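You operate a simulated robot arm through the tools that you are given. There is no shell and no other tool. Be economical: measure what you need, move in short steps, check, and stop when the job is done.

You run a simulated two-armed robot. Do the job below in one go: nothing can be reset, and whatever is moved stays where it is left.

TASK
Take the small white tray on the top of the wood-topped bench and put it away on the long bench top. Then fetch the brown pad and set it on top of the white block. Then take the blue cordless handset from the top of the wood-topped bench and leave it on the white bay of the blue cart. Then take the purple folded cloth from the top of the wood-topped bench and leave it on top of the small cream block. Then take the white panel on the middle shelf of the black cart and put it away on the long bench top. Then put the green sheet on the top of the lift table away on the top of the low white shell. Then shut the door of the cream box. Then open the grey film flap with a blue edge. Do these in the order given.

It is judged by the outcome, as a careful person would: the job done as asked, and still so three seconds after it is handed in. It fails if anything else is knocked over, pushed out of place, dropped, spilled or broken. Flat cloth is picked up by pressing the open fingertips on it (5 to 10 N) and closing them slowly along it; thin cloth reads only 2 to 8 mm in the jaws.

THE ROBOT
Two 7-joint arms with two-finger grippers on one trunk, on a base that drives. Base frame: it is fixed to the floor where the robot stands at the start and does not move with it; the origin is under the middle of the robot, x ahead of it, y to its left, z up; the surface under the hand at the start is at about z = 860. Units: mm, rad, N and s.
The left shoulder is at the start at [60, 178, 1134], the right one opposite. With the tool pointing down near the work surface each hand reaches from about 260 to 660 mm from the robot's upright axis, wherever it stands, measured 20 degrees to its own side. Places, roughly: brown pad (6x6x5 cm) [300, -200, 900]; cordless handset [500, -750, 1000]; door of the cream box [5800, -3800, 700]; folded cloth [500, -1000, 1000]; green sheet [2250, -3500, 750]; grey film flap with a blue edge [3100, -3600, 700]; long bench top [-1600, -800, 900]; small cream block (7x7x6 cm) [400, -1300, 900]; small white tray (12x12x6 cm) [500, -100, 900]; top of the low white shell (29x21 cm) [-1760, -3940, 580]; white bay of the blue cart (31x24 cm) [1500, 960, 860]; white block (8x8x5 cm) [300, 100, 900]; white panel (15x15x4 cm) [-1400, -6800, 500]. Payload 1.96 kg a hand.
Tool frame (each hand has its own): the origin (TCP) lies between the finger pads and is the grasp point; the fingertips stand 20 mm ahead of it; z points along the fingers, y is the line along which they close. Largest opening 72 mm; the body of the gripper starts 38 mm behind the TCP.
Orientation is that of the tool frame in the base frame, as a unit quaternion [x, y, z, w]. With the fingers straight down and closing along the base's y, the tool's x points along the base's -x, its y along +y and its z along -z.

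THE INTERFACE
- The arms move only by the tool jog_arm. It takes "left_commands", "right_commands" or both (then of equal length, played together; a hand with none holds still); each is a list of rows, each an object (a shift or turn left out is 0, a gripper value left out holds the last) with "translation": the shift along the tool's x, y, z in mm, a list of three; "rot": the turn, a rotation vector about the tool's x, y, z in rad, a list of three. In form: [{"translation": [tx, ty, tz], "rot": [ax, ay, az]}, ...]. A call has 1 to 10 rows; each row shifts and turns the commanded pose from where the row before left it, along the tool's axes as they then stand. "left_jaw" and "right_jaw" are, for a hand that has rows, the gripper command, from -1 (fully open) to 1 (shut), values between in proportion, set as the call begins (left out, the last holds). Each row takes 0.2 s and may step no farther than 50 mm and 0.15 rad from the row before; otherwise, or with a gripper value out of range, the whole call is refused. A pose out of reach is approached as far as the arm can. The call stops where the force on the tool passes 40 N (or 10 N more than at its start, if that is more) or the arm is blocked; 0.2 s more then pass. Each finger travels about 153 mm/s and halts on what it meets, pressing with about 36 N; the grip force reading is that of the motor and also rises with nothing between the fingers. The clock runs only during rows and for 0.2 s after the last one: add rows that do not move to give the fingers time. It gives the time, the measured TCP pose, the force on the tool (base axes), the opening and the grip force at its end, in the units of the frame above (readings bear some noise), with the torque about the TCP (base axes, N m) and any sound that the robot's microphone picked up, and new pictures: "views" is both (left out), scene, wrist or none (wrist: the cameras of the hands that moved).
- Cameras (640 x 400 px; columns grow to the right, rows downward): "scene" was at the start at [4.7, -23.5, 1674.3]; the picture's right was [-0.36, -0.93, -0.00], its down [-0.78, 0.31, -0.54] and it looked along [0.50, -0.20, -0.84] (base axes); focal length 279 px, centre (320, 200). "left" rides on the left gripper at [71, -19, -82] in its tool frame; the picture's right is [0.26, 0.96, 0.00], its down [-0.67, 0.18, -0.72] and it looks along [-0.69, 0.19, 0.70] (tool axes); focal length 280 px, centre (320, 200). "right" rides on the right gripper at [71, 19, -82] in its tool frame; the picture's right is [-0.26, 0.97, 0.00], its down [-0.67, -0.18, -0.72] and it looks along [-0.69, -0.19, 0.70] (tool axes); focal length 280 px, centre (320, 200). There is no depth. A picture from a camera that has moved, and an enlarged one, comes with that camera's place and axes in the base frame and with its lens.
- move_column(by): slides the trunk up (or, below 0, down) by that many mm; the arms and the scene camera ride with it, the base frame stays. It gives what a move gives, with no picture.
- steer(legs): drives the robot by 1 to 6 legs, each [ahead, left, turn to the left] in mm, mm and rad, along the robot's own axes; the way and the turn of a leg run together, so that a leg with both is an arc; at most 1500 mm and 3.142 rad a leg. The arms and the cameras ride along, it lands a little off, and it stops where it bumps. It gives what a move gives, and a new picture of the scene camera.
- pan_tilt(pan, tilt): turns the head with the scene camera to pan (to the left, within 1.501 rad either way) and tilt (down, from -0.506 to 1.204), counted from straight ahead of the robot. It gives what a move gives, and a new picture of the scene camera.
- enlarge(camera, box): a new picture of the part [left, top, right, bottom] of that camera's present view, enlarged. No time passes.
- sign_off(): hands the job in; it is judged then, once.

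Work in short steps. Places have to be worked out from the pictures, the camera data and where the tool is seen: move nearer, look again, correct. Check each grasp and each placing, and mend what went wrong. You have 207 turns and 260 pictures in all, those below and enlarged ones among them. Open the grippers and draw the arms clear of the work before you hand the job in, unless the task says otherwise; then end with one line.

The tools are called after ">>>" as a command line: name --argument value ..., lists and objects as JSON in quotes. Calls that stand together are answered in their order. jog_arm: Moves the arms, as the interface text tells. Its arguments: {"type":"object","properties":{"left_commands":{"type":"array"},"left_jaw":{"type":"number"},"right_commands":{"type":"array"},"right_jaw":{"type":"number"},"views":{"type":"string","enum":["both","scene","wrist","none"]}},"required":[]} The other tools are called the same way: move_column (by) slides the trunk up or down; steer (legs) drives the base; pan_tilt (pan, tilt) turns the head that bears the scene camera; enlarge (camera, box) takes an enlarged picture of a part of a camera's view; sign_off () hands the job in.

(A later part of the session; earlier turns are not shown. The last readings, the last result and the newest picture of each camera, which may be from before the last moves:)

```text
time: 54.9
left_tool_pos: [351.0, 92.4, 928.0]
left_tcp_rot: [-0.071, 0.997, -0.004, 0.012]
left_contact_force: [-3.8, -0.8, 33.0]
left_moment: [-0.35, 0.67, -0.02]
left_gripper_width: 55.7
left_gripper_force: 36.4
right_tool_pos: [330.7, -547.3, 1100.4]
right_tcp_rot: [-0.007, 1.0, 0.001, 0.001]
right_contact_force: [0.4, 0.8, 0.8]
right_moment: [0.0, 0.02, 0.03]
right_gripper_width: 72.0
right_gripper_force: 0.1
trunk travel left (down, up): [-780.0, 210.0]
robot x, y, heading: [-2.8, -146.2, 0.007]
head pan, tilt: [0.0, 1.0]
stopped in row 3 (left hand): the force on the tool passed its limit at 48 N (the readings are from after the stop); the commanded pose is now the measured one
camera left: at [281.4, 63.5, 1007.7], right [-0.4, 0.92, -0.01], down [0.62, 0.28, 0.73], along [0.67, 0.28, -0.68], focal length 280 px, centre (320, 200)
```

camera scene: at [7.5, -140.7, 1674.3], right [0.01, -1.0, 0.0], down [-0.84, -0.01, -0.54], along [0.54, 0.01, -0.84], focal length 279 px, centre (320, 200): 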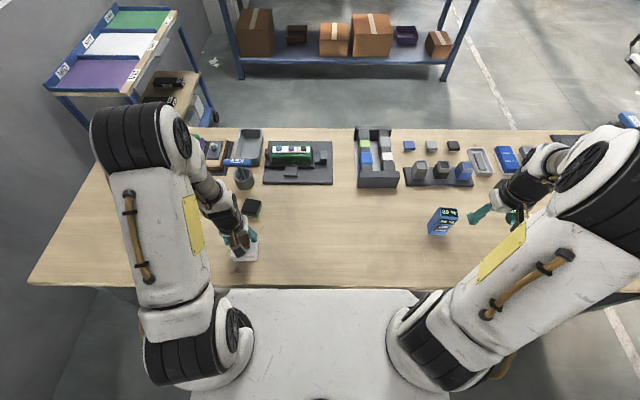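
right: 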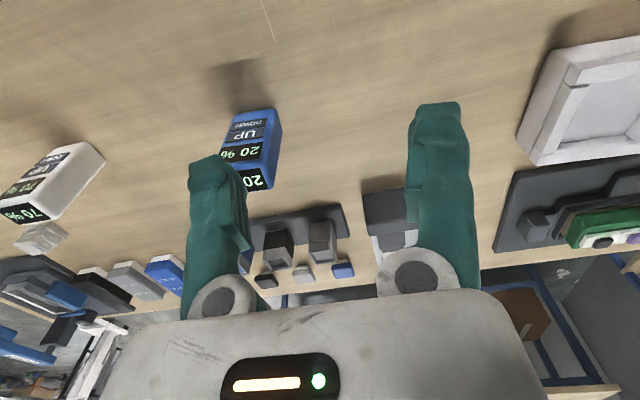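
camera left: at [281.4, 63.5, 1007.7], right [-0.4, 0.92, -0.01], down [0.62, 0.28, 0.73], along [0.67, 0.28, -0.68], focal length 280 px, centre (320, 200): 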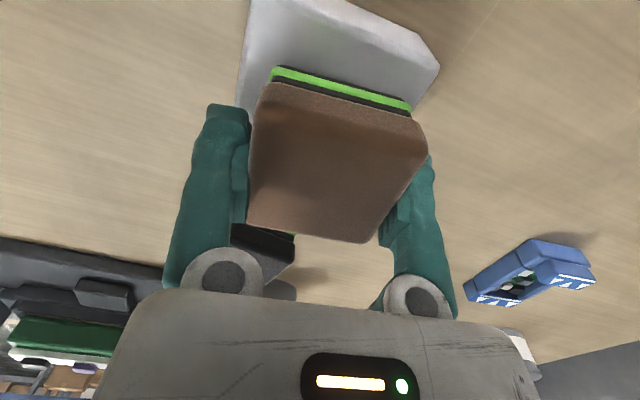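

The pad sits on the block (slight 5 mm offset, well supported). Open and lift off.

>>> jog_arm --left_commands '[{"translation": [0, 0, -1]}, {}, {}]' --left_jaw -1 --views "wrist"

>>> jog_arm --left_commands '[{"translation": [0, 0, -10]}, {"translation": [0, 0, -40]}, {"translation": [0, 0, -45]}, {"translation": [0, 0, -45]}, {"translation": [0, 0, -20]}, {}]'

```text
time: 55.7
left_tool_pos: [354.0, 94.5, 926.9]
left_tcp_rot: [-0.071, 0.997, -0.004, 0.01]
left_contact_force: [-0.4, 0.3, 0.3]
left_moment: [0.01, 0.02, -0.01]
left_gripper_width: 72.1
left_gripper_force: 0.1
right_tool_pos: [334.5, -545.5, 1098.8]
right_tcp_rot: [-0.005, 1.0, 0.0, -0.002]
right_contact_force: [-0.3, 0.5, 0.5]
right_moment: [0.0, 0.01, -0.03]
right_gripper_width: 71.8
right_gripper_force: 0.1
trunk travel left (down, up): [-780.0, 210.0]
robot x, y, heading: [-4.2, -140.9, 0.013]
head pan, tilt: [0.0, 1.0]
camera left: at [283.8, 64.9, 1006.4], right [-0.4, 0.92, -0.01], down [0.63, 0.28, 0.73], along [0.67, 0.28, -0.69], focal length 280 px, centre (320, 200)
```

left: 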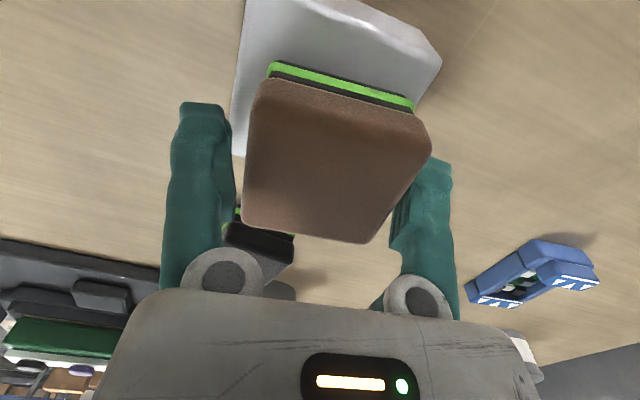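

```text
time: 57.1
left_tool_pos: [349.4, 94.5, 1087.9]
left_tcp_rot: [-0.072, 0.997, -0.004, 0.011]
left_contact_force: [0.4, 0.2, -0.6]
left_moment: [0.02, -0.01, 0.01]
left_gripper_width: 72.0
left_gripper_force: 0.0
right_tool_pos: [333.6, -545.7, 1099.1]
right_tcp_rot: [-0.006, 1.0, 0.0, 0.0]
right_contact_force: [-0.3, 0.7, 0.1]
right_moment: [0.03, 0.04, 0.0]
right_gripper_width: 71.7
right_gripper_force: 0.0
trunk travel left (down, up): [-780.0, 210.0]
robot x, y, heading: [0.8, -145.3, 0.014]
head pan, tilt: [0.0, 1.0]
camera scene: at [8.7, -140.8, 1674.3], right [0.01, -1.0, 0.0], down [-0.84, -0.01, -0.54], along [0.54, 0.01, -0.84], focal length 279 px, centre (320, 200)
camera left: at [280.1, 65.5, 1167.1], right [-0.4, 0.92, -0.01], down [0.63, 0.28, 0.73], along [0.67, 0.28, -0.69], focal length 280 px, centre (320, 200)
```

scene: 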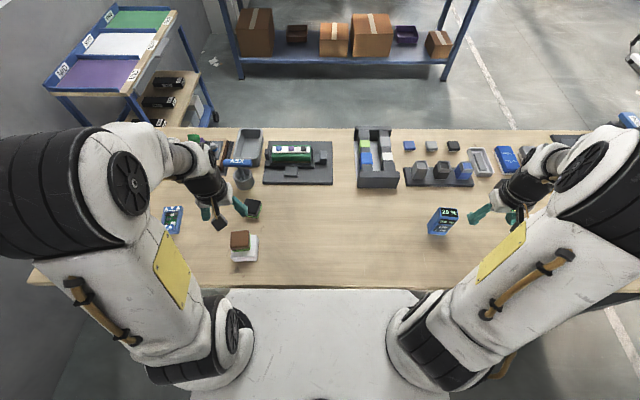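
left: 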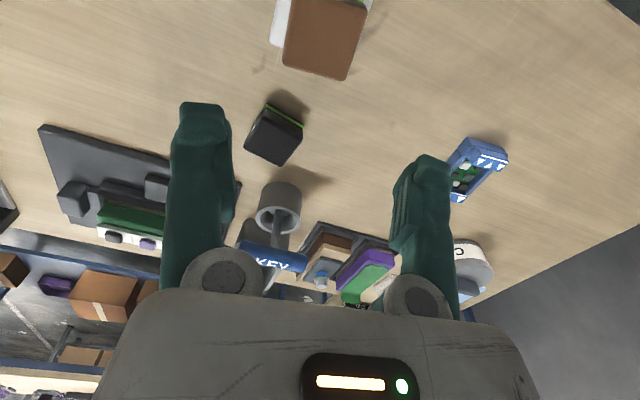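

Check the stack closely.

>>> enlarge --camera "scene" --box '[200, 215, 300, 277]'

```text
6.40 times, centred on (250, 246) of scene
camera zoom: at [8.7, -140.8, 1674.3], right [0.01, -1.0, 0.0], down [-0.84, -0.01, -0.54], along [0.54, 0.01, -0.84], focal length 1787 px, centre (768, -94)
```

zoom: 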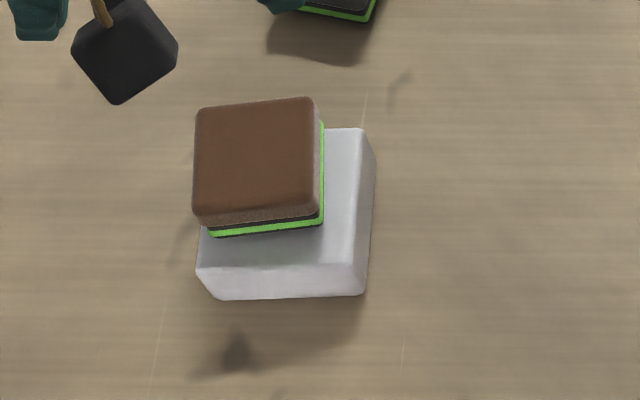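

The pad sits flush to the far-left corner; I'll regrasp and centre it. First descend and close.

>>> jog_arm --left_commands '[{"translation": [0, 0, 40]}, {"translation": [0, 0, 45]}, {"translation": [0, 0, 45]}, {"translation": [0, 0, 28]}, {}]' --views "none"

>>> jog_arm --left_commands '[{}, {}, {}, {"translation": [0, 0, -8]}, {"translation": [11, -7, 0]}, {}, {"translation": [0, 0, 6]}, {}]' --left_jaw 1

```text
time: 58.3
left_tool_pos: [353.0, 92.7, 930.6]
left_tcp_rot: [-0.072, 0.997, -0.004, 0.012]
left_contact_force: [0.2, -1.2, 0.3]
left_moment: [-0.01, -0.02, 0.0]
left_gripper_width: 72.0
left_gripper_force: 0.1
right_tool_pos: [332.9, -545.9, 1099.6]
right_tcp_rot: [-0.006, 1.0, -0.001, 0.0]
right_contact_force: [0.7, 0.0, 0.2]
right_moment: [0.02, 0.01, 0.01]
right_gripper_width: 72.1
right_gripper_force: 0.0
trunk travel left (down, up): [-780.0, 210.0]
robot x, y, heading: [-0.5, -143.5, 0.012]
head pan, tilt: [0.0, 1.0]
```

```text
time: 60.1
left_tool_pos: [342.3, 84.7, 930.2]
left_tcp_rot: [-0.072, 0.997, -0.004, 0.012]
left_contact_force: [-0.3, 0.7, -0.8]
left_moment: [0.02, -0.04, -0.04]
left_gripper_width: 55.3
left_gripper_force: 35.8
right_tool_pos: [333.3, -545.7, 1100.8]
right_tcp_rot: [-0.006, 1.0, 0.0, 0.0]
right_contact_force: [-0.7, 0.7, -0.3]
right_moment: [-0.03, -0.02, -0.01]
right_gripper_width: 72.0
right_gripper_force: 0.0
trunk travel left (down, up): [-780.0, 210.0]
robot x, y, heading: [-1.9, -145.4, 0.012]
head pan, tilt: [0.0, 1.0]
camera scene: at [8.2, -141.0, 1674.3], right [0.01, -1.0, 0.0], down [-0.84, -0.01, -0.54], along [0.54, 0.01, -0.84], focal length 279 px, centre (320, 200)
camera left: at [273.3, 55.9, 1010.7], right [-0.4, 0.92, -0.01], down [0.62, 0.28, 0.73], along [0.67, 0.28, -0.69], focal length 280 px, centre (320, 200)
```

scene: 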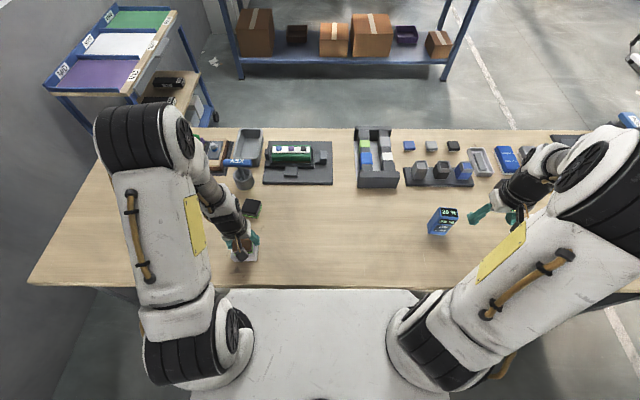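
left: 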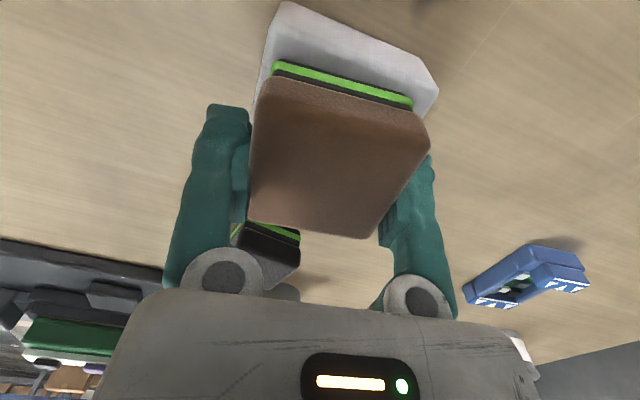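

Now lower the last 2 mm, open, and lift away.

>>> jog_arm --left_commands '[{"translation": [0, 0, 2]}, {"translation": [0, 0, 1]}, {}]' --views "none"

>>> jog_arm --left_commands '[{}, {}, {"translation": [0, 0, -10]}, {"translation": [0, 0, -40]}, {"translation": [0, 0, -45]}, {"translation": [0, 0, -45]}, {"translation": [0, 0, -20]}, {}]' --left_jaw -1 --views "none"

>>> enlarge --camera "scene" --box '[200, 215, 300, 277]'

```text
time: 60.9
left_tool_pos: [342.8, 84.1, 929.2]
left_tcp_rot: [-0.072, 0.997, -0.003, 0.013]
left_contact_force: [2.0, 2.5, 27.9]
left_moment: [0.01, 0.22, -0.03]
left_gripper_width: 55.1
left_gripper_force: 35.9
right_tool_pos: [332.5, -546.5, 1100.4]
right_tcp_rot: [-0.007, 1.0, 0.001, 0.001]
right_contact_force: [-0.2, 0.4, -0.3]
right_moment: [-0.03, 0.02, -0.01]
right_gripper_width: 72.3
right_gripper_force: 0.1
trunk travel left (down, up): [-780.0, 210.0]
robot x, y, heading: [-1.0, -141.6, 0.014]
head pan, tilt: [0.0, 1.0]
```

```text
time: 62.7
left_tool_pos: [339.4, 86.3, 1087.1]
left_tcp_rot: [-0.071, 0.997, -0.004, 0.01]
left_contact_force: [0.5, -0.3, 0.0]
left_moment: [-0.02, -0.02, 0.03]
left_gripper_width: 71.7
left_gripper_force: 0.1
right_tool_pos: [333.8, -546.5, 1099.8]
right_tcp_rot: [-0.006, 1.0, 0.0, 0.0]
right_contact_force: [-0.3, 0.9, 0.0]
right_moment: [-0.03, 0.0, 0.0]
right_gripper_width: 71.9
right_gripper_force: 0.0
trunk travel left (down, up): [-780.0, 210.0]
robot x, y, heading: [-1.6, -143.3, 0.015]
head pan, tilt: [0.0, 1.0]
```

```text
6.40 times, centred on (250, 246) of scene
camera zoom: at [8.8, -140.7, 1674.3], right [0.01, -1.0, 0.0], down [-0.84, -0.01, -0.54], along [0.54, 0.01, -0.84], focal length 1787 px, centre (768, -94)
```

zoom: 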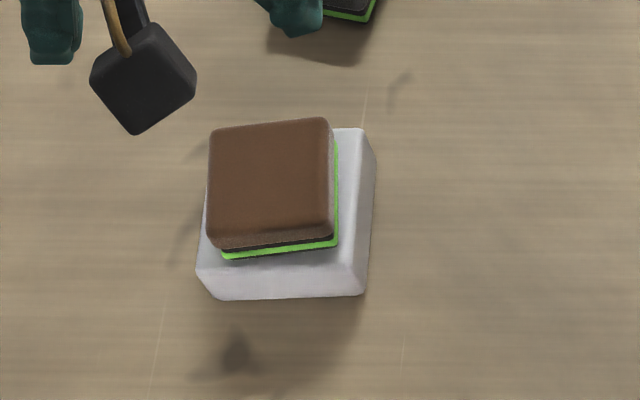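

Pad now well centred. Next the handset: back off, slide right 700 mm and look at that end of the bench.

>>> steer --legs '[[-300, 0, 0], [0, -700, 0]]'

>>> pan_tilt --pan 0 --tilt 0.6

```text
time: 68.2
left_tool_pos: [51.1, -618.8, 1086.9]
left_tcp_rot: [-0.072, 0.997, -0.004, 0.011]
left_contact_force: [0.2, 0.5, -0.4]
left_moment: [0.01, 0.0, -0.02]
left_gripper_width: 72.0
left_gripper_force: 0.0
right_tool_pos: [47.1, -1250.7, 1099.5]
right_tcp_rot: [-0.007, 1.0, 0.0, -0.001]
right_contact_force: [-0.1, -0.1, -0.2]
right_moment: [0.01, -0.02, -0.01]
right_gripper_width: 71.9
right_gripper_force: 0.1
trunk travel left (down, up): [-780.0, 210.0]
robot x, y, heading: [-290.3, -849.2, 0.013]
head pan, tilt: [0.0, 1.0]
camera scene: at [-279.6, -845.8, 1674.3], right [0.01, -1.0, 0.0], down [-0.84, -0.01, -0.54], along [0.54, 0.01, -0.84], focal length 279 px, centre (320, 200)
```

scene: 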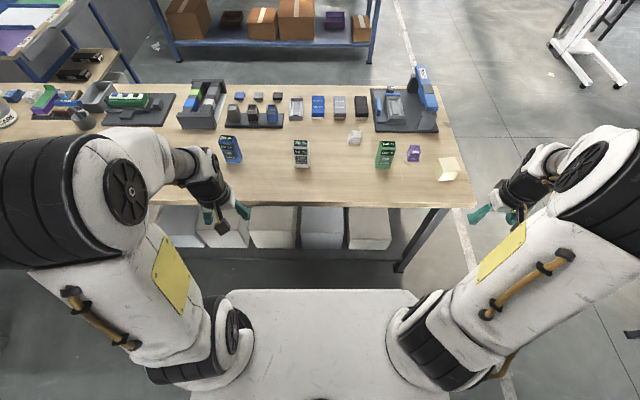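

```text
time: 69.1
left_tool_pos: [51.0, -618.8, 1086.9]
left_tcp_rot: [-0.072, 0.997, -0.003, 0.01]
left_contact_force: [-1.0, 0.2, 0.2]
left_moment: [0.01, -0.03, -0.01]
left_gripper_width: 72.2
left_gripper_force: 0.0
right_tool_pos: [45.7, -1250.6, 1099.0]
right_tcp_rot: [-0.007, 1.0, 0.0, 0.0]
right_contact_force: [-0.4, -0.5, 0.1]
right_moment: [0.0, 0.01, 0.02]
right_gripper_width: 71.9
right_gripper_force: 0.1
trunk travel left (down, up): [-780.0, 210.0]
robot x, y, heading: [-290.9, -850.5, 0.015]
head pan, tilt: [0.0, 0.6]
camera scene: at [-261.0, -845.7, 1706.3], right [0.01, -1.0, 0.0], down [-0.57, -0.01, -0.82], along [0.82, 0.01, -0.57], focal length 279 px, centre (320, 200)
```

scene: 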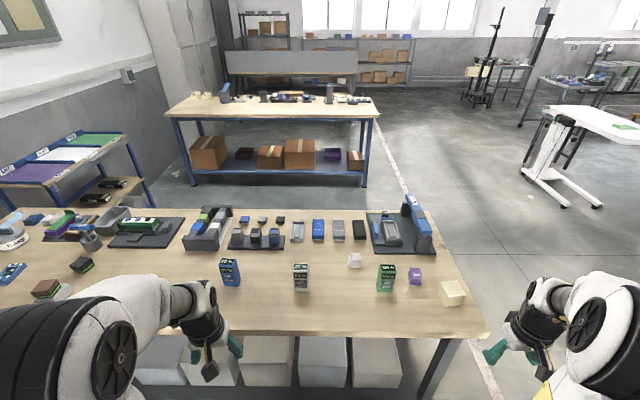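

Zoom in on these objects to identify the handset and the cloth.

>>> enlarge --camera "scene" --box '[200, 190, 360, 300]'

>>> enlarge --camera "scene" --box '[330, 190, 490, 320]'

```text
3.64 times, centred on (280, 245) of scene
camera zoom: at [-261.0, -845.7, 1706.3], right [0.01, -1.0, 0.0], down [-0.57, -0.01, -0.82], along [0.82, 0.01, -0.57], focal length 1015 px, centre (466, 36)
```

zoom: 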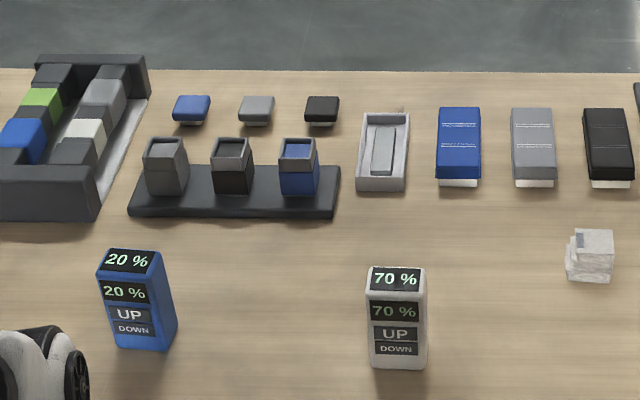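

```text
3.08 times, centred on (410, 255) of scene
camera zoom: at [-261.0, -845.7, 1706.3], right [0.01, -1.0, 0.0], down [-0.57, -0.01, -0.82], along [0.82, 0.01, -0.57], focal length 859 px, centre (43, 31)
```

zoom: 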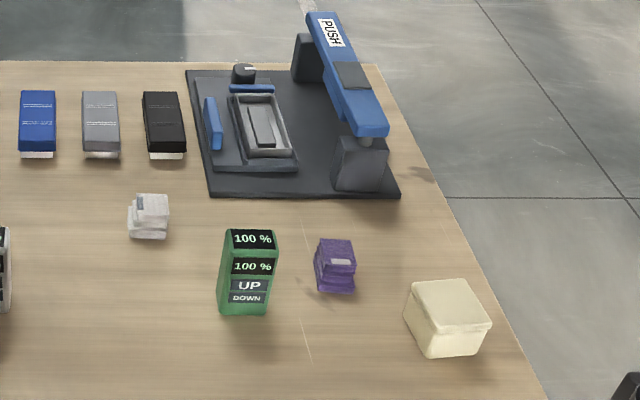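

Candidates: standing blue "20% UP/DOWN" unit and a flat blue item behind. Zoom more to decide.

>>> enlarge --camera "scene" --box '[285, 205, 375, 260]'

>>> enlarge --camera "scene" --box '[0, 110, 170, 215]'

```text
7.11 times, centred on (330, 232) of scene
camera zoom: at [-261.0, -845.7, 1706.3], right [0.01, -1.0, 0.0], down [-0.57, -0.01, -0.82], along [0.82, 0.01, -0.57], focal length 1986 px, centre (249, -31)
```

zoom: 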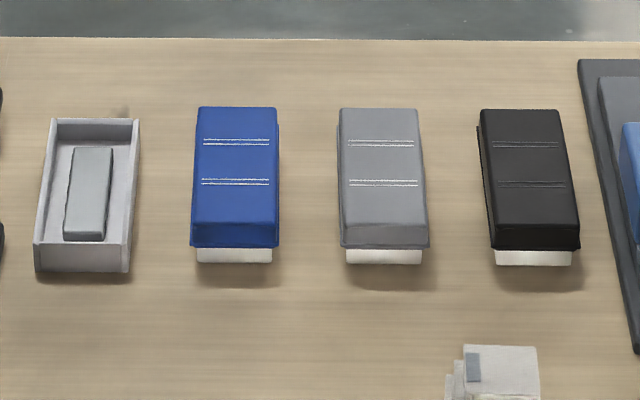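

```text
3.76 times, centred on (85, 162) of scene
camera zoom: at [-261.0, -845.7, 1706.3], right [0.01, -1.0, 0.0], down [-0.57, -0.01, -0.82], along [0.82, 0.01, -0.57], focal length 1051 px, centre (1205, 341)
```

zoom: 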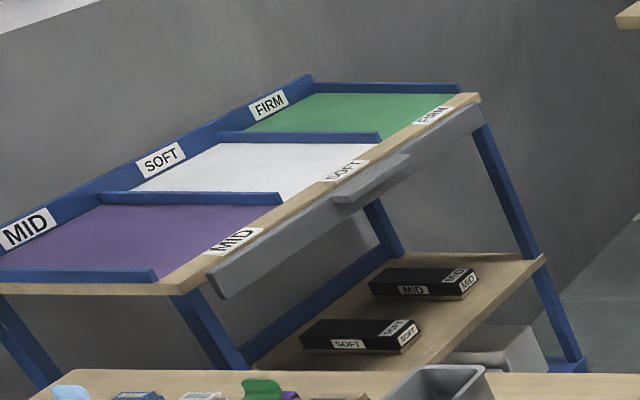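

The standing blue 20 % unit is the handset (others are erasers). It is near (410,-515), ~105 mm tall. Position the robot with it in front of the left hand.

>>> steer --legs '[[0, 190, -0.015], [290, 0, 0]]'

>>> pan_tilt --pan 0.2 --tilt 1.0

>>> enlarge --camera "left" --box '[0, 0, 320, 200]'

```text
time: 72.2
left_tool_pos: [340.7, -433.4, 1087.2]
left_tcp_rot: [-0.066, 0.998, -0.004, 0.012]
left_contact_force: [-0.6, 0.6, -0.4]
left_moment: [0.03, -0.03, 0.04]
left_gripper_width: 72.0
left_gripper_force: 0.0
right_tool_pos: [327.5, -1066.4, 1101.3]
right_tcp_rot: [-0.001, 1.0, 0.0, 0.0]
right_contact_force: [0.2, 0.2, 0.2]
right_moment: [0.0, 0.03, -0.02]
right_gripper_width: 72.0
right_gripper_force: 0.0
trunk travel left (down, up): [-780.0, 210.0]
robot x, y, heading: [-1.7, -658.2, 0.001]
head pan, tilt: [0.0, 0.6]
camera scene: at [26.0, -656.9, 1706.4], right [0.0, -1.0, 0.0], down [-0.56, 0.0, -0.83], along [0.83, 0.0, -0.56], focal length 279 px, centre (320, 200)
```

scene: 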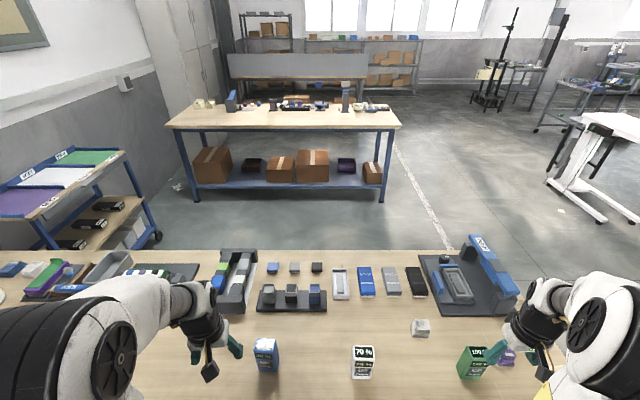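

```text
time: 73.1
left_tool_pos: [341.1, -434.8, 1087.0]
left_tcp_rot: [-0.065, 0.998, -0.004, 0.01]
left_contact_force: [-0.5, -0.3, 0.4]
left_moment: [-0.01, 0.01, -0.01]
left_gripper_width: 72.2
left_gripper_force: 0.1
right_tool_pos: [329.9, -1065.1, 1098.8]
right_tcp_rot: [0.0, 1.0, 0.001, -0.001]
right_contact_force: [-0.1, 0.3, 0.0]
right_moment: [-0.03, 0.01, 0.0]
right_gripper_width: 72.2
right_gripper_force: 0.0
trunk travel left (down, up): [-780.0, 210.0]
robot x, y, heading: [-1.7, -658.6, 0.002]
head pan, tilt: [0.201, 1.0]
camera scene: at [6.4, -642.9, 1674.4], right [0.2, -0.98, 0.0], down [-0.82, -0.17, -0.54], along [0.53, 0.11, -0.84], focal length 279 px, centre (320, 200)
```

scene: 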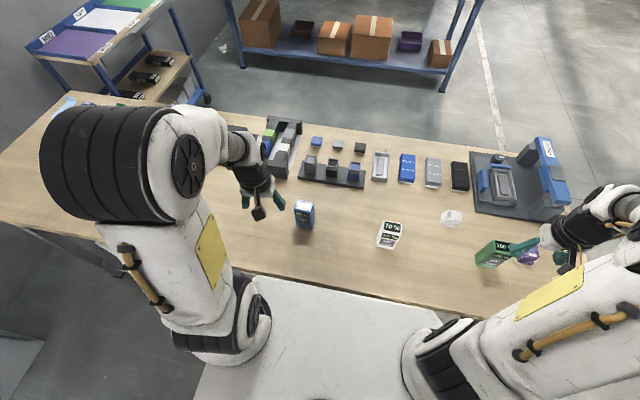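

```text
2.00 times, centred on (160, 100) of left
camera zoom: at [271.7, -461.4, 1167.0], right [-0.39, 0.92, -0.01], down [0.63, 0.27, 0.73], along [0.68, 0.27, -0.69], focal length 561 px, centre (640, 400)
```

zoom: 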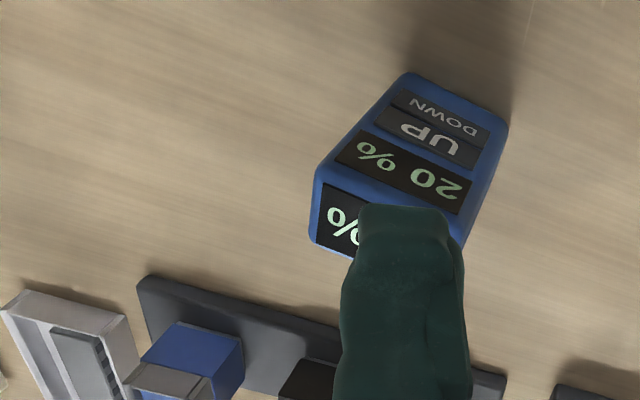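

Handset: centre ≈(420,-511), 52 wide × 31 deep, top z≈968, yaw ≈-4°. Hover above with the left hand aligned.

>>> jog_arm --left_commands '[{"rot": [0, 0, 0.1]}, {"rot": [0, 0, 0.1]}, {"translation": [-28, -23.4, 12]}, {"translation": [-28, -23.4, 12]}, {"translation": [-28, -23.4, 12]}, {}]' --views "both"

```text
time: 74.5
left_tool_pos: [422.2, -508.6, 1052.4]
left_tcp_rot: [0.034, 0.999, -0.002, 0.012]
left_contact_force: [-0.4, 0.5, -0.9]
left_moment: [-0.02, -0.02, -0.02]
left_gripper_width: 71.9
left_gripper_force: 0.0
right_tool_pos: [328.2, -1065.7, 1100.8]
right_tcp_rot: [0.0, 1.0, 0.0, 0.0]
right_contact_force: [0.5, 0.7, -0.2]
right_moment: [0.02, -0.02, 0.01]
right_gripper_width: 72.1
right_gripper_force: 0.1
trunk travel left (down, up): [-780.0, 210.0]
robot x, y, heading: [-1.9, -659.6, 0.002]
head pan, tilt: [0.201, 1.0]
camera scene: at [6.1, -642.5, 1674.3], right [0.2, -0.98, 0.0], down [-0.82, -0.17, -0.54], along [0.53, 0.11, -0.84], focal length 279 px, centre (320, 200)
camera left: at [348.3, -522.5, 1132.5], right [-0.2, 0.98, -0.01], down [0.67, 0.14, 0.73], along [0.72, 0.14, -0.68], focal length 280 px, centre (320, 200)
```

scene: 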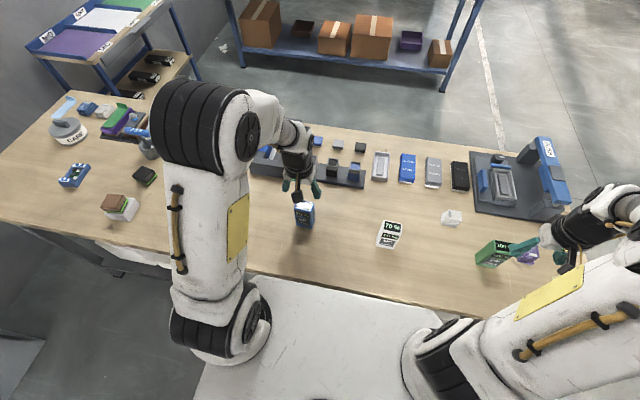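
left: 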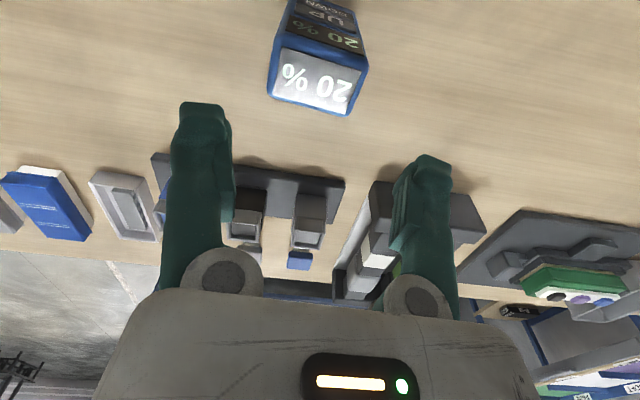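

Top centre computed at (422,-510), exactly under the hand. Descend and close.

>>> jog_arm --left_commands '[{"translation": [0, 0, 40]}, {"translation": [0, 0, 40]}, {"translation": [0, 0, 28]}, {}]' --views "none"

>>> jog_arm --left_commands '[{}, {}, {}, {"translation": [0, 0, -20]}, {"translation": [0, 0, -40]}, {"translation": [0, 0, -40]}, {}]' --left_jaw 1

```text
time: 75.3
left_tool_pos: [426.2, -512.9, 949.4]
left_tcp_rot: [0.037, 0.999, -0.003, 0.017]
left_contact_force: [0.8, -1.5, 0.8]
left_moment: [0.06, -0.01, 0.0]
left_gripper_width: 71.9
left_gripper_force: 0.0
right_tool_pos: [327.7, -1066.5, 1100.1]
right_tcp_rot: [0.0, 1.0, 0.0, 0.0]
right_contact_force: [0.2, 0.1, 0.4]
right_moment: [0.01, 0.01, 0.01]
right_gripper_width: 72.0
right_gripper_force: 0.0
trunk travel left (down, up): [-780.0, 210.0]
robot x, y, heading: [0.4, -656.7, 0.0]
head pan, tilt: [0.201, 1.0]
stopped in row 4 (left hand): the force on the tool passed its limit at 60 N (the readings are from after the stop); the commanded pose is now the measured one
```

```text
time: 77.0
left_tool_pos: [424.2, -510.2, 1048.7]
left_tcp_rot: [0.037, 0.999, -0.005, 0.015]
left_contact_force: [-0.2, -0.1, -2.7]
left_moment: [0.01, -0.01, 0.02]
left_gripper_width: 69.3
left_gripper_force: 36.1
right_tool_pos: [328.7, -1065.1, 1099.1]
right_tcp_rot: [0.0, 1.0, 0.0, -0.001]
right_contact_force: [-0.2, -0.1, 1.1]
right_moment: [0.02, 0.0, 0.0]
right_gripper_width: 71.9
right_gripper_force: 0.0
trunk travel left (down, up): [-780.0, 210.0]
robot x, y, heading: [-1.5, -656.2, 0.002]
head pan, tilt: [0.201, 1.0]
camera scene: at [7.8, -642.8, 1674.3], right [0.2, -0.98, 0.0], down [-0.82, -0.17, -0.54], along [0.53, 0.11, -0.84], focal length 279 px, centre (320, 200)
camera left: at [349.9, -522.9, 1127.5], right [-0.19, 0.98, -0.01], down [0.66, 0.14, 0.73], along [0.72, 0.13, -0.68], focal length 280 px, centre (320, 200)
```

scene: 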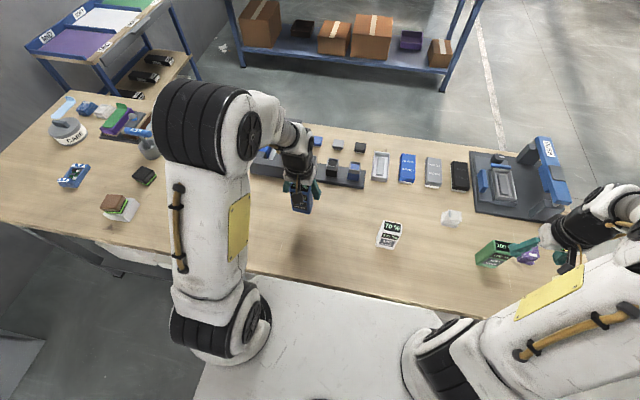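
left: 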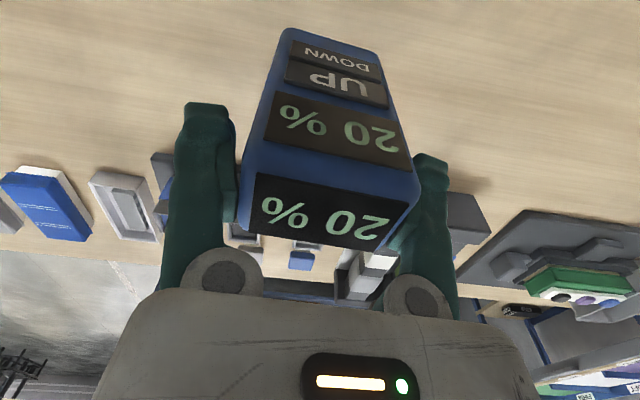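

The handset is gripped across its 69 mm width and lifted. Raise/retract a bit, then drive round the right end of the bench to the aisle.

>>> jog_arm --left_commands '[{"translation": [25, 0, -25]}, {"translation": [25, 0, -25]}, {}]' --views "none"

>>> steer --legs '[[-400, 0, 0], [0, -1240, 0], [900, 0, 0], [980, 0, 0], [0, 0, 1.571]]'

>>> pan_tilt --pan 0 --tilt 0.5

```text
time: 77.8
left_tool_pos: [372.9, -505.7, 1097.5]
left_tcp_rot: [0.037, 0.999, -0.003, 0.015]
left_contact_force: [-0.3, -0.3, -1.9]
left_moment: [-0.01, 0.03, -0.02]
left_gripper_width: 69.1
left_gripper_force: 36.6
right_tool_pos: [331.5, -1065.5, 1099.3]
right_tcp_rot: [0.0, 1.0, 0.0, -0.001]
right_contact_force: [0.2, 0.3, 0.6]
right_moment: [-0.01, 0.01, 0.02]
right_gripper_width: 72.1
right_gripper_force: 0.0
trunk travel left (down, up): [-780.0, 210.0]
robot x, y, heading: [0.4, -657.8, -0.001]
head pan, tilt: [0.201, 1.0]
```

```text
time: 99.0
left_tool_pos: [1332.6, -1521.4, 1098.0]
left_tcp_rot: [-0.675, 0.737, 0.009, 0.014]
left_contact_force: [0.5, -0.2, -3.2]
left_moment: [0.04, -0.01, -0.01]
left_gripper_width: 69.2
left_gripper_force: 36.4
right_tool_pos: [1891.6, -1575.1, 1099.8]
right_tcp_rot: [-0.702, 0.712, 0.0, 0.0]
right_contact_force: [0.7, 0.1, 0.4]
right_moment: [-0.02, 0.0, -0.03]
right_gripper_width: 72.0
right_gripper_force: 0.1
trunk travel left (down, up): [-780.0, 210.0]
robot x, y, heading: [1480.0, -1899.2, 1.555]
head pan, tilt: [0.201, 1.0]
camera scene: at [1465.5, -1887.6, 1674.3], right [0.98, 0.18, 0.0], down [0.16, -0.83, -0.54], along [-0.1, 0.53, -0.84], focal length 279 px, centre (320, 200)
```

scene: 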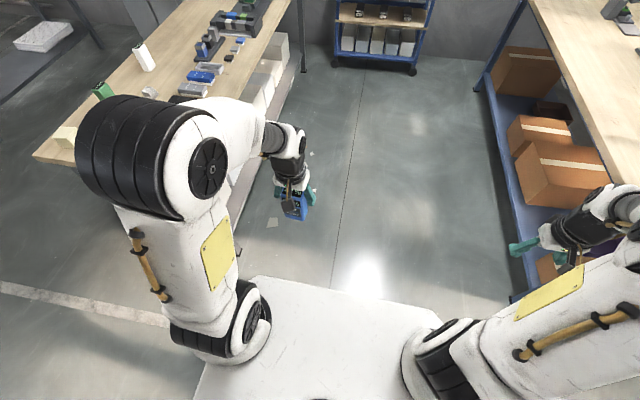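

```text
time: 99.9
left_tool_pos: [1332.6, -1522.4, 1097.9]
left_tcp_rot: [-0.675, 0.738, 0.008, 0.013]
left_contact_force: [0.4, -0.1, -2.6]
left_moment: [-0.01, 0.02, 0.0]
left_gripper_width: 69.0
left_gripper_force: 36.4
right_tool_pos: [1891.1, -1574.0, 1099.2]
right_tcp_rot: [-0.702, 0.712, 0.0, 0.001]
right_contact_force: [-0.4, 0.0, -0.5]
right_moment: [-0.01, -0.03, -0.01]
right_gripper_width: 71.9
right_gripper_force: 0.1
trunk travel left (down, up): [-780.0, 210.0]
robot x, y, heading: [1479.9, -1901.3, 1.557]
head pan, tilt: [0.0, 0.499]
camera scene: at [1479.7, -1865.2, 1715.3], right [1.0, -0.01, 0.0], down [-0.01, -0.48, -0.88], along [0.01, 0.88, -0.48], focal length 279 px, centre (320, 200)
```

scene: 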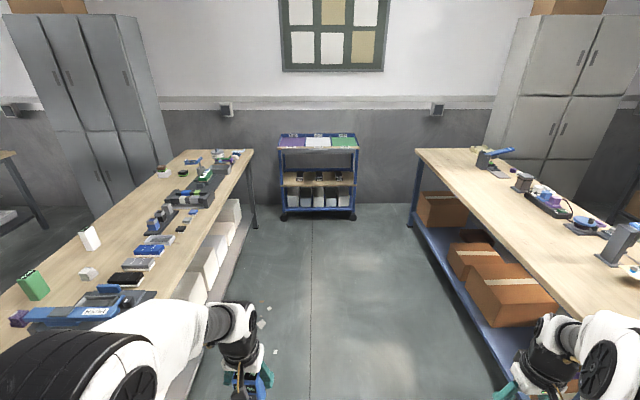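

Cart dead ahead: white bay centre x≈1490, front edge y≈730. Drive up to short of it.

>>> steer --legs '[[1200, 0, 0.014], [950, -40, 0]]'

>>> pan_tilt --pan 0 --tilt 0.8

```text
time: 110.5
left_tool_pos: [1376.7, 620.4, 1096.5]
left_tcp_rot: [-0.685, 0.729, 0.009, 0.013]
left_contact_force: [-0.7, 0.1, -2.7]
left_moment: [0.01, 0.0, 0.02]
left_gripper_width: 69.2
left_gripper_force: 36.1
right_tool_pos: [1937.5, 582.7, 1100.0]
right_tcp_rot: [0.71, -0.704, 0.0, 0.0]
right_contact_force: [0.4, 0.1, 0.7]
right_moment: [0.01, -0.01, 0.01]
right_gripper_width: 72.1
right_gripper_force: 0.1
trunk travel left (down, up): [-780.0, 210.0]
robot x, y, heading: [1531.2, 250.6, 1.577]
head pan, tilt: [0.0, 0.499]
camera scene: at [1531.8, 282.1, 1715.4], right [1.0, 0.01, 0.0], down [0.0, -0.48, -0.88], along [-0.01, 0.88, -0.48], focal length 279 px, centre (320, 200)
```

scene: 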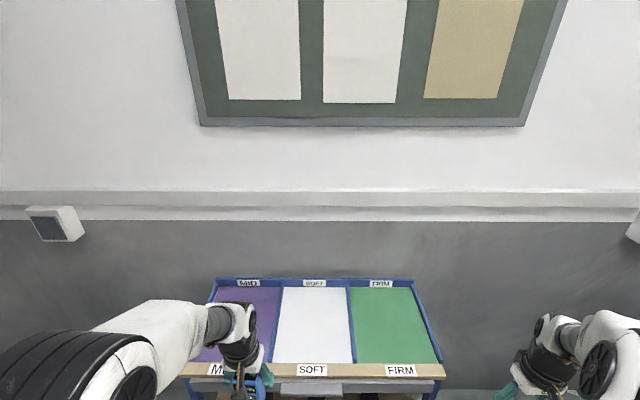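

```text
time: 111.3
left_tool_pos: [1376.0, 621.9, 1096.8]
left_tcp_rot: [-0.684, 0.729, 0.009, 0.014]
left_contact_force: [-0.2, -0.4, -1.3]
left_moment: [0.03, 0.01, 0.01]
left_gripper_width: 69.1
left_gripper_force: 36.6
right_tool_pos: [1936.8, 582.6, 1100.5]
right_tcp_rot: [0.71, -0.704, 0.0, 0.0]
right_contact_force: [0.1, 1.0, 1.4]
right_moment: [0.01, -0.02, -0.03]
right_gripper_width: 71.9
right_gripper_force: 0.0
trunk travel left (down, up): [-780.0, 210.0]
robot x, y, heading: [1530.2, 252.3, 1.577]
head pan, tilt: [0.0, 0.799]
camera scene: at [1531.9, 272.1, 1689.5], right [1.0, 0.01, 0.0], down [0.01, -0.72, -0.7], along [-0.01, 0.7, -0.72], focal length 279 px, centre (320, 200)
```

scene: 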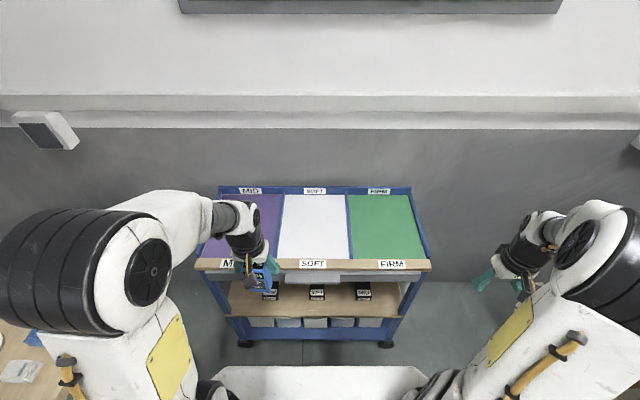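

White bay centre ≈(1502,945), front lip y≈769. Drive ahead 220 and shift the hand right over the bay.

>>> steer --legs '[[220, 0, 0]]'

>>> jog_arm --left_commands '[{"translation": [-20, -42, 0]}, {"translation": [-22, -42, 0]}, {"translation": [-22, -42, 0]}, {}]'

```text
time: 113.0
left_tool_pos: [1373.3, 838.2, 1097.4]
left_tcp_rot: [-0.684, 0.729, 0.009, 0.013]
left_contact_force: [1.0, -0.3, -1.4]
left_moment: [0.01, 0.02, -0.01]
left_gripper_width: 69.3
left_gripper_force: 36.3
right_tool_pos: [1934.0, 799.6, 1100.6]
right_tcp_rot: [0.711, -0.703, -0.001, 0.0]
right_contact_force: [-0.5, 0.1, -0.4]
right_moment: [0.0, -0.01, 0.03]
right_gripper_width: 71.8
right_gripper_force: 0.1
trunk travel left (down, up): [-780.0, 210.0]
robot x, y, heading: [1528.7, 464.9, 1.576]
head pan, tilt: [0.0, 0.799]
camera scene: at [1529.9, 488.8, 1689.5], right [1.0, 0.01, 0.0], down [0.01, -0.72, -0.7], along [-0.01, 0.7, -0.72], focal length 279 px, centre (320, 200)
```

scene: 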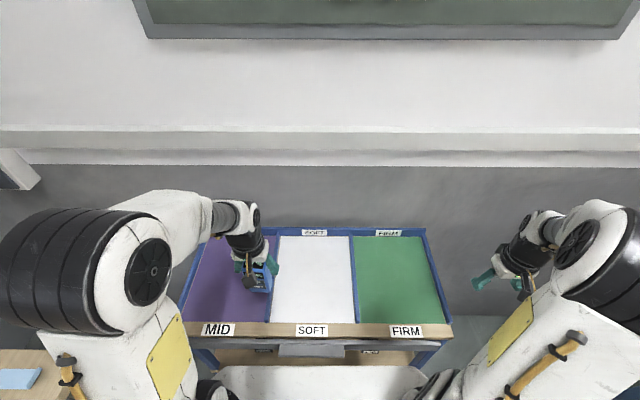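

```text
time: 114.0
left_tool_pos: [1502.6, 892.7, 1099.9]
left_tcp_rot: [-0.685, 0.729, 0.008, 0.014]
left_contact_force: [0.2, -0.5, -2.6]
left_moment: [0.02, -0.03, -0.03]
left_gripper_width: 69.3
left_gripper_force: 36.6
right_tool_pos: [1933.8, 800.5, 1100.6]
right_tcp_rot: [0.711, -0.704, 0.0, 0.0]
right_contact_force: [-0.2, -0.1, 0.2]
right_moment: [-0.02, 0.02, -0.01]
right_gripper_width: 72.0
right_gripper_force: 0.1
trunk travel left (down, up): [-780.0, 210.0]
robot x, y, heading: [1534.0, 467.1, 1.587]
head pan, tilt: [0.0, 0.799]
camera scene: at [1529.3, 488.3, 1689.5], right [1.0, 0.01, 0.0], down [0.01, -0.72, -0.7], along [-0.01, 0.7, -0.72], focal length 279 px, centre (320, 200)
camera left: at [1517.7, 818.4, 1178.9], right [-0.98, -0.2, -0.01], down [-0.15, 0.66, 0.74], along [-0.14, 0.72, -0.68], focal length 280 px, centre (320, 200)
```

scene: 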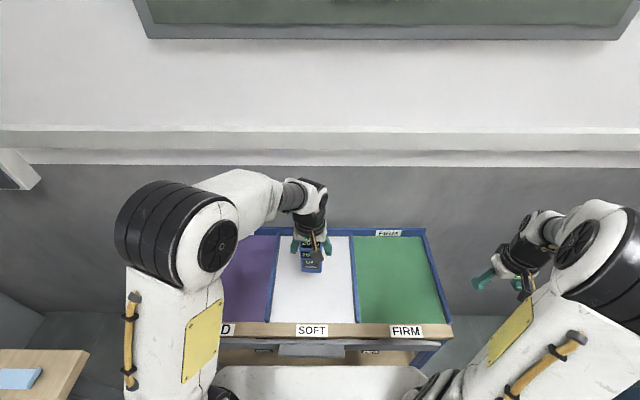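
left: 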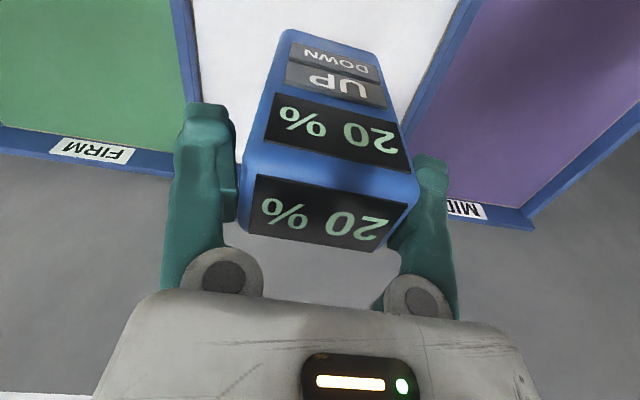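

Over the white bay. Lower 125 mm, then creep down to contact.

>>> jog_arm --left_commands '[{"translation": [0, 0, 40]}, {"translation": [0, 0, 40]}, {"translation": [0, 0, 40]}, {"translation": [0, 0, 10]}, {"translation": [0, 0, 5]}, {}]'

```text
time: 115.4
left_tool_pos: [1504.2, 899.0, 964.7]
left_tcp_rot: [-0.685, 0.729, 0.009, 0.013]
left_contact_force: [0.0, 0.7, -1.0]
left_moment: [0.0, 0.0, 0.02]
left_gripper_width: 69.3
left_gripper_force: 36.1
right_tool_pos: [1934.6, 801.5, 1100.0]
right_tcp_rot: [0.711, -0.704, 0.0, 0.0]
right_contact_force: [0.3, 0.2, -0.9]
right_moment: [0.0, 0.0, 0.04]
right_gripper_width: 72.4
right_gripper_force: 0.1
trunk travel left (down, up): [-780.0, 210.0]
robot x, y, heading: [1530.7, 466.1, 1.581]
head pan, tilt: [0.0, 0.799]
camera scene: at [1530.2, 489.6, 1689.4], right [1.0, 0.01, 0.0], down [0.01, -0.72, -0.7], along [-0.01, 0.7, -0.72], focal length 279 px, centre (320, 200)
camera left: at [1519.0, 824.8, 1044.1], right [-0.98, -0.2, -0.01], down [-0.15, 0.66, 0.73], along [-0.14, 0.72, -0.68], focal length 280 px, centre (320, 200)
```

scene: 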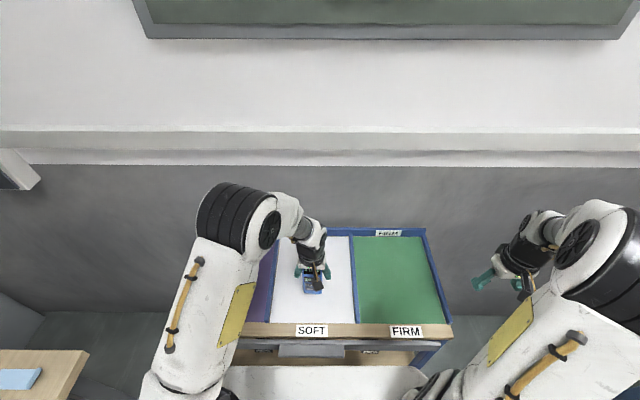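
left: 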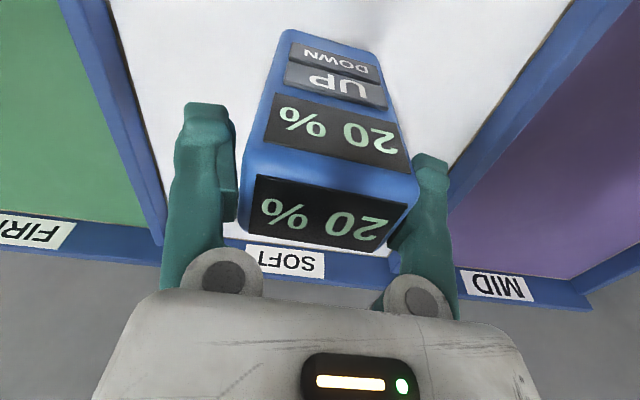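

No contact yet; keep creeping.

>>> jog_arm --left_commands '[{"translation": [0, 0, 4]}, {"translation": [0, 0, 4]}, {"translation": [0, 0, 3]}, {"translation": [0, 0, 3]}, {"translation": [0, 0, 2]}]' --views "none"

```text
time: 116.6
left_tool_pos: [1504.7, 900.3, 949.7]
left_tcp_rot: [-0.685, 0.729, 0.008, 0.014]
left_contact_force: [-0.1, -0.1, 0.5]
left_moment: [0.05, 0.09, 0.0]
left_gripper_width: 69.2
left_gripper_force: 36.0
right_tool_pos: [1933.4, 801.4, 1099.8]
right_tcp_rot: [0.711, -0.703, 0.0, 0.0]
right_contact_force: [-0.1, 0.4, -0.6]
right_moment: [0.0, -0.01, 0.02]
right_gripper_width: 72.0
right_gripper_force: 0.2
trunk travel left (down, up): [-780.0, 210.0]
robot x, y, heading: [1532.7, 465.2, 1.583]
head pan, tilt: [0.0, 0.799]
```

>>> jog_arm --left_commands '[{"translation": [0, 0, 1.5]}, {"translation": [0, 0, 1.5]}, {}]' --views "none"

```text
time: 117.5
left_tool_pos: [1504.5, 899.6, 949.3]
left_tcp_rot: [-0.685, 0.729, 0.01, 0.016]
left_contact_force: [-1.7, -5.0, 22.7]
left_moment: [-0.94, 0.57, 0.01]
left_gripper_width: 69.1
left_gripper_force: 35.8
right_tool_pos: [1933.7, 798.7, 1100.0]
right_tcp_rot: [0.711, -0.703, -0.001, -0.001]
right_contact_force: [-0.6, -0.4, 0.0]
right_moment: [0.03, -0.03, 0.02]
right_gripper_width: 72.1
right_gripper_force: 0.1
trunk travel left (down, up): [-780.0, 210.0]
robot x, y, heading: [1531.7, 466.3, 1.583]
head pan, tilt: [0.0, 0.799]
stopped in row 3 (left hand): the force on the tool passed its limit at 41 N (the readings are from after the stop); the commanded pose is now the measured one
```

Contact on the bay. Open, then rise slowly.

>>> jog_arm --left_commands '[{"translation": [0, 0, -1]}, {}, {}]' --left_jaw -1 --views "wrist"

>>> jog_arm --left_commands '[{"translation": [0, 0, -8]}, {"translation": [0, 0, -10]}, {"translation": [0, 0, -15]}, {"translation": [0, 0, -20]}]'

```text
time: 118.3
left_tool_pos: [1504.6, 902.0, 949.7]
left_tcp_rot: [-0.684, 0.729, 0.009, 0.015]
left_contact_force: [0.4, 0.0, 0.1]
left_moment: [0.01, -0.06, -0.03]
left_gripper_width: 72.0
left_gripper_force: 0.2
right_tool_pos: [1934.3, 801.4, 1100.2]
right_tcp_rot: [0.711, -0.703, 0.0, 0.0]
right_contact_force: [-0.1, -0.2, -0.2]
right_moment: [-0.02, 0.02, 0.03]
right_gripper_width: 72.0
right_gripper_force: 0.0
trunk travel left (down, up): [-780.0, 210.0]
robot x, y, heading: [1530.1, 465.8, 1.574]
head pan, tilt: [0.0, 0.799]
camera left: at [1518.8, 826.4, 1027.0], right [-0.98, -0.2, -0.02], down [-0.15, 0.66, 0.74], along [-0.14, 0.72, -0.68], focal length 280 px, centre (320, 200)
```

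left: 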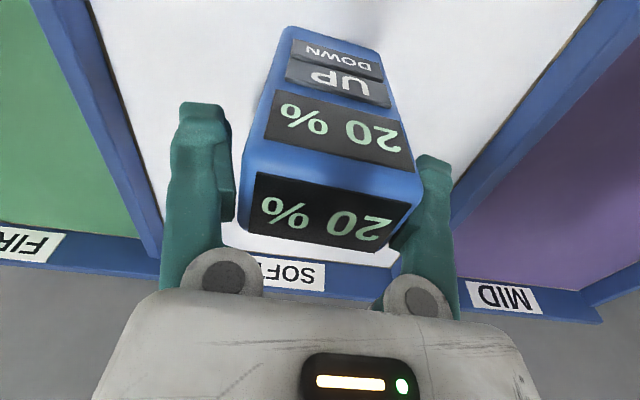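

```text
time: 119.3
left_tool_pos: [1504.1, 899.1, 1001.6]
left_tcp_rot: [-0.684, 0.729, 0.01, 0.016]
left_contact_force: [-0.3, 0.0, -0.2]
left_moment: [0.03, 0.0, 0.05]
left_gripper_width: 71.9
left_gripper_force: 0.1
right_tool_pos: [1934.7, 799.1, 1099.8]
right_tcp_rot: [0.711, -0.703, 0.0, 0.0]
right_contact_force: [0.0, 0.1, -0.1]
right_moment: [-0.01, 0.01, -0.01]
right_gripper_width: 72.0
right_gripper_force: 0.1
trunk travel left (down, up): [-780.0, 210.0]
robot x, y, heading: [1528.9, 463.8, 1.582]
head pan, tilt: [0.0, 0.799]
camera scene: at [1529.9, 488.5, 1689.4], right [1.0, 0.01, 0.0], down [0.01, -0.72, -0.7], along [-0.01, 0.7, -0.72], focal length 279 px, centre (320, 200)
camera left: at [1517.9, 823.5, 1080.7], right [-0.98, -0.2, -0.02], down [-0.15, 0.66, 0.74], along [-0.14, 0.73, -0.67], focal length 280 px, centre (320, 200)
```

scene: 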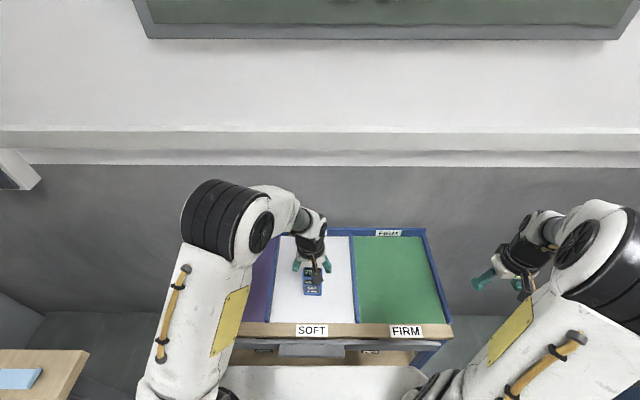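
left: 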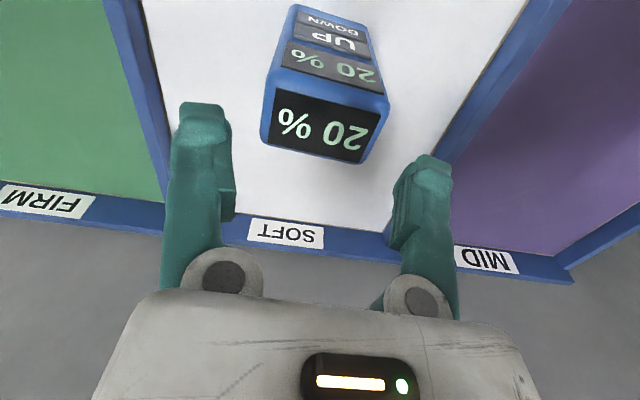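

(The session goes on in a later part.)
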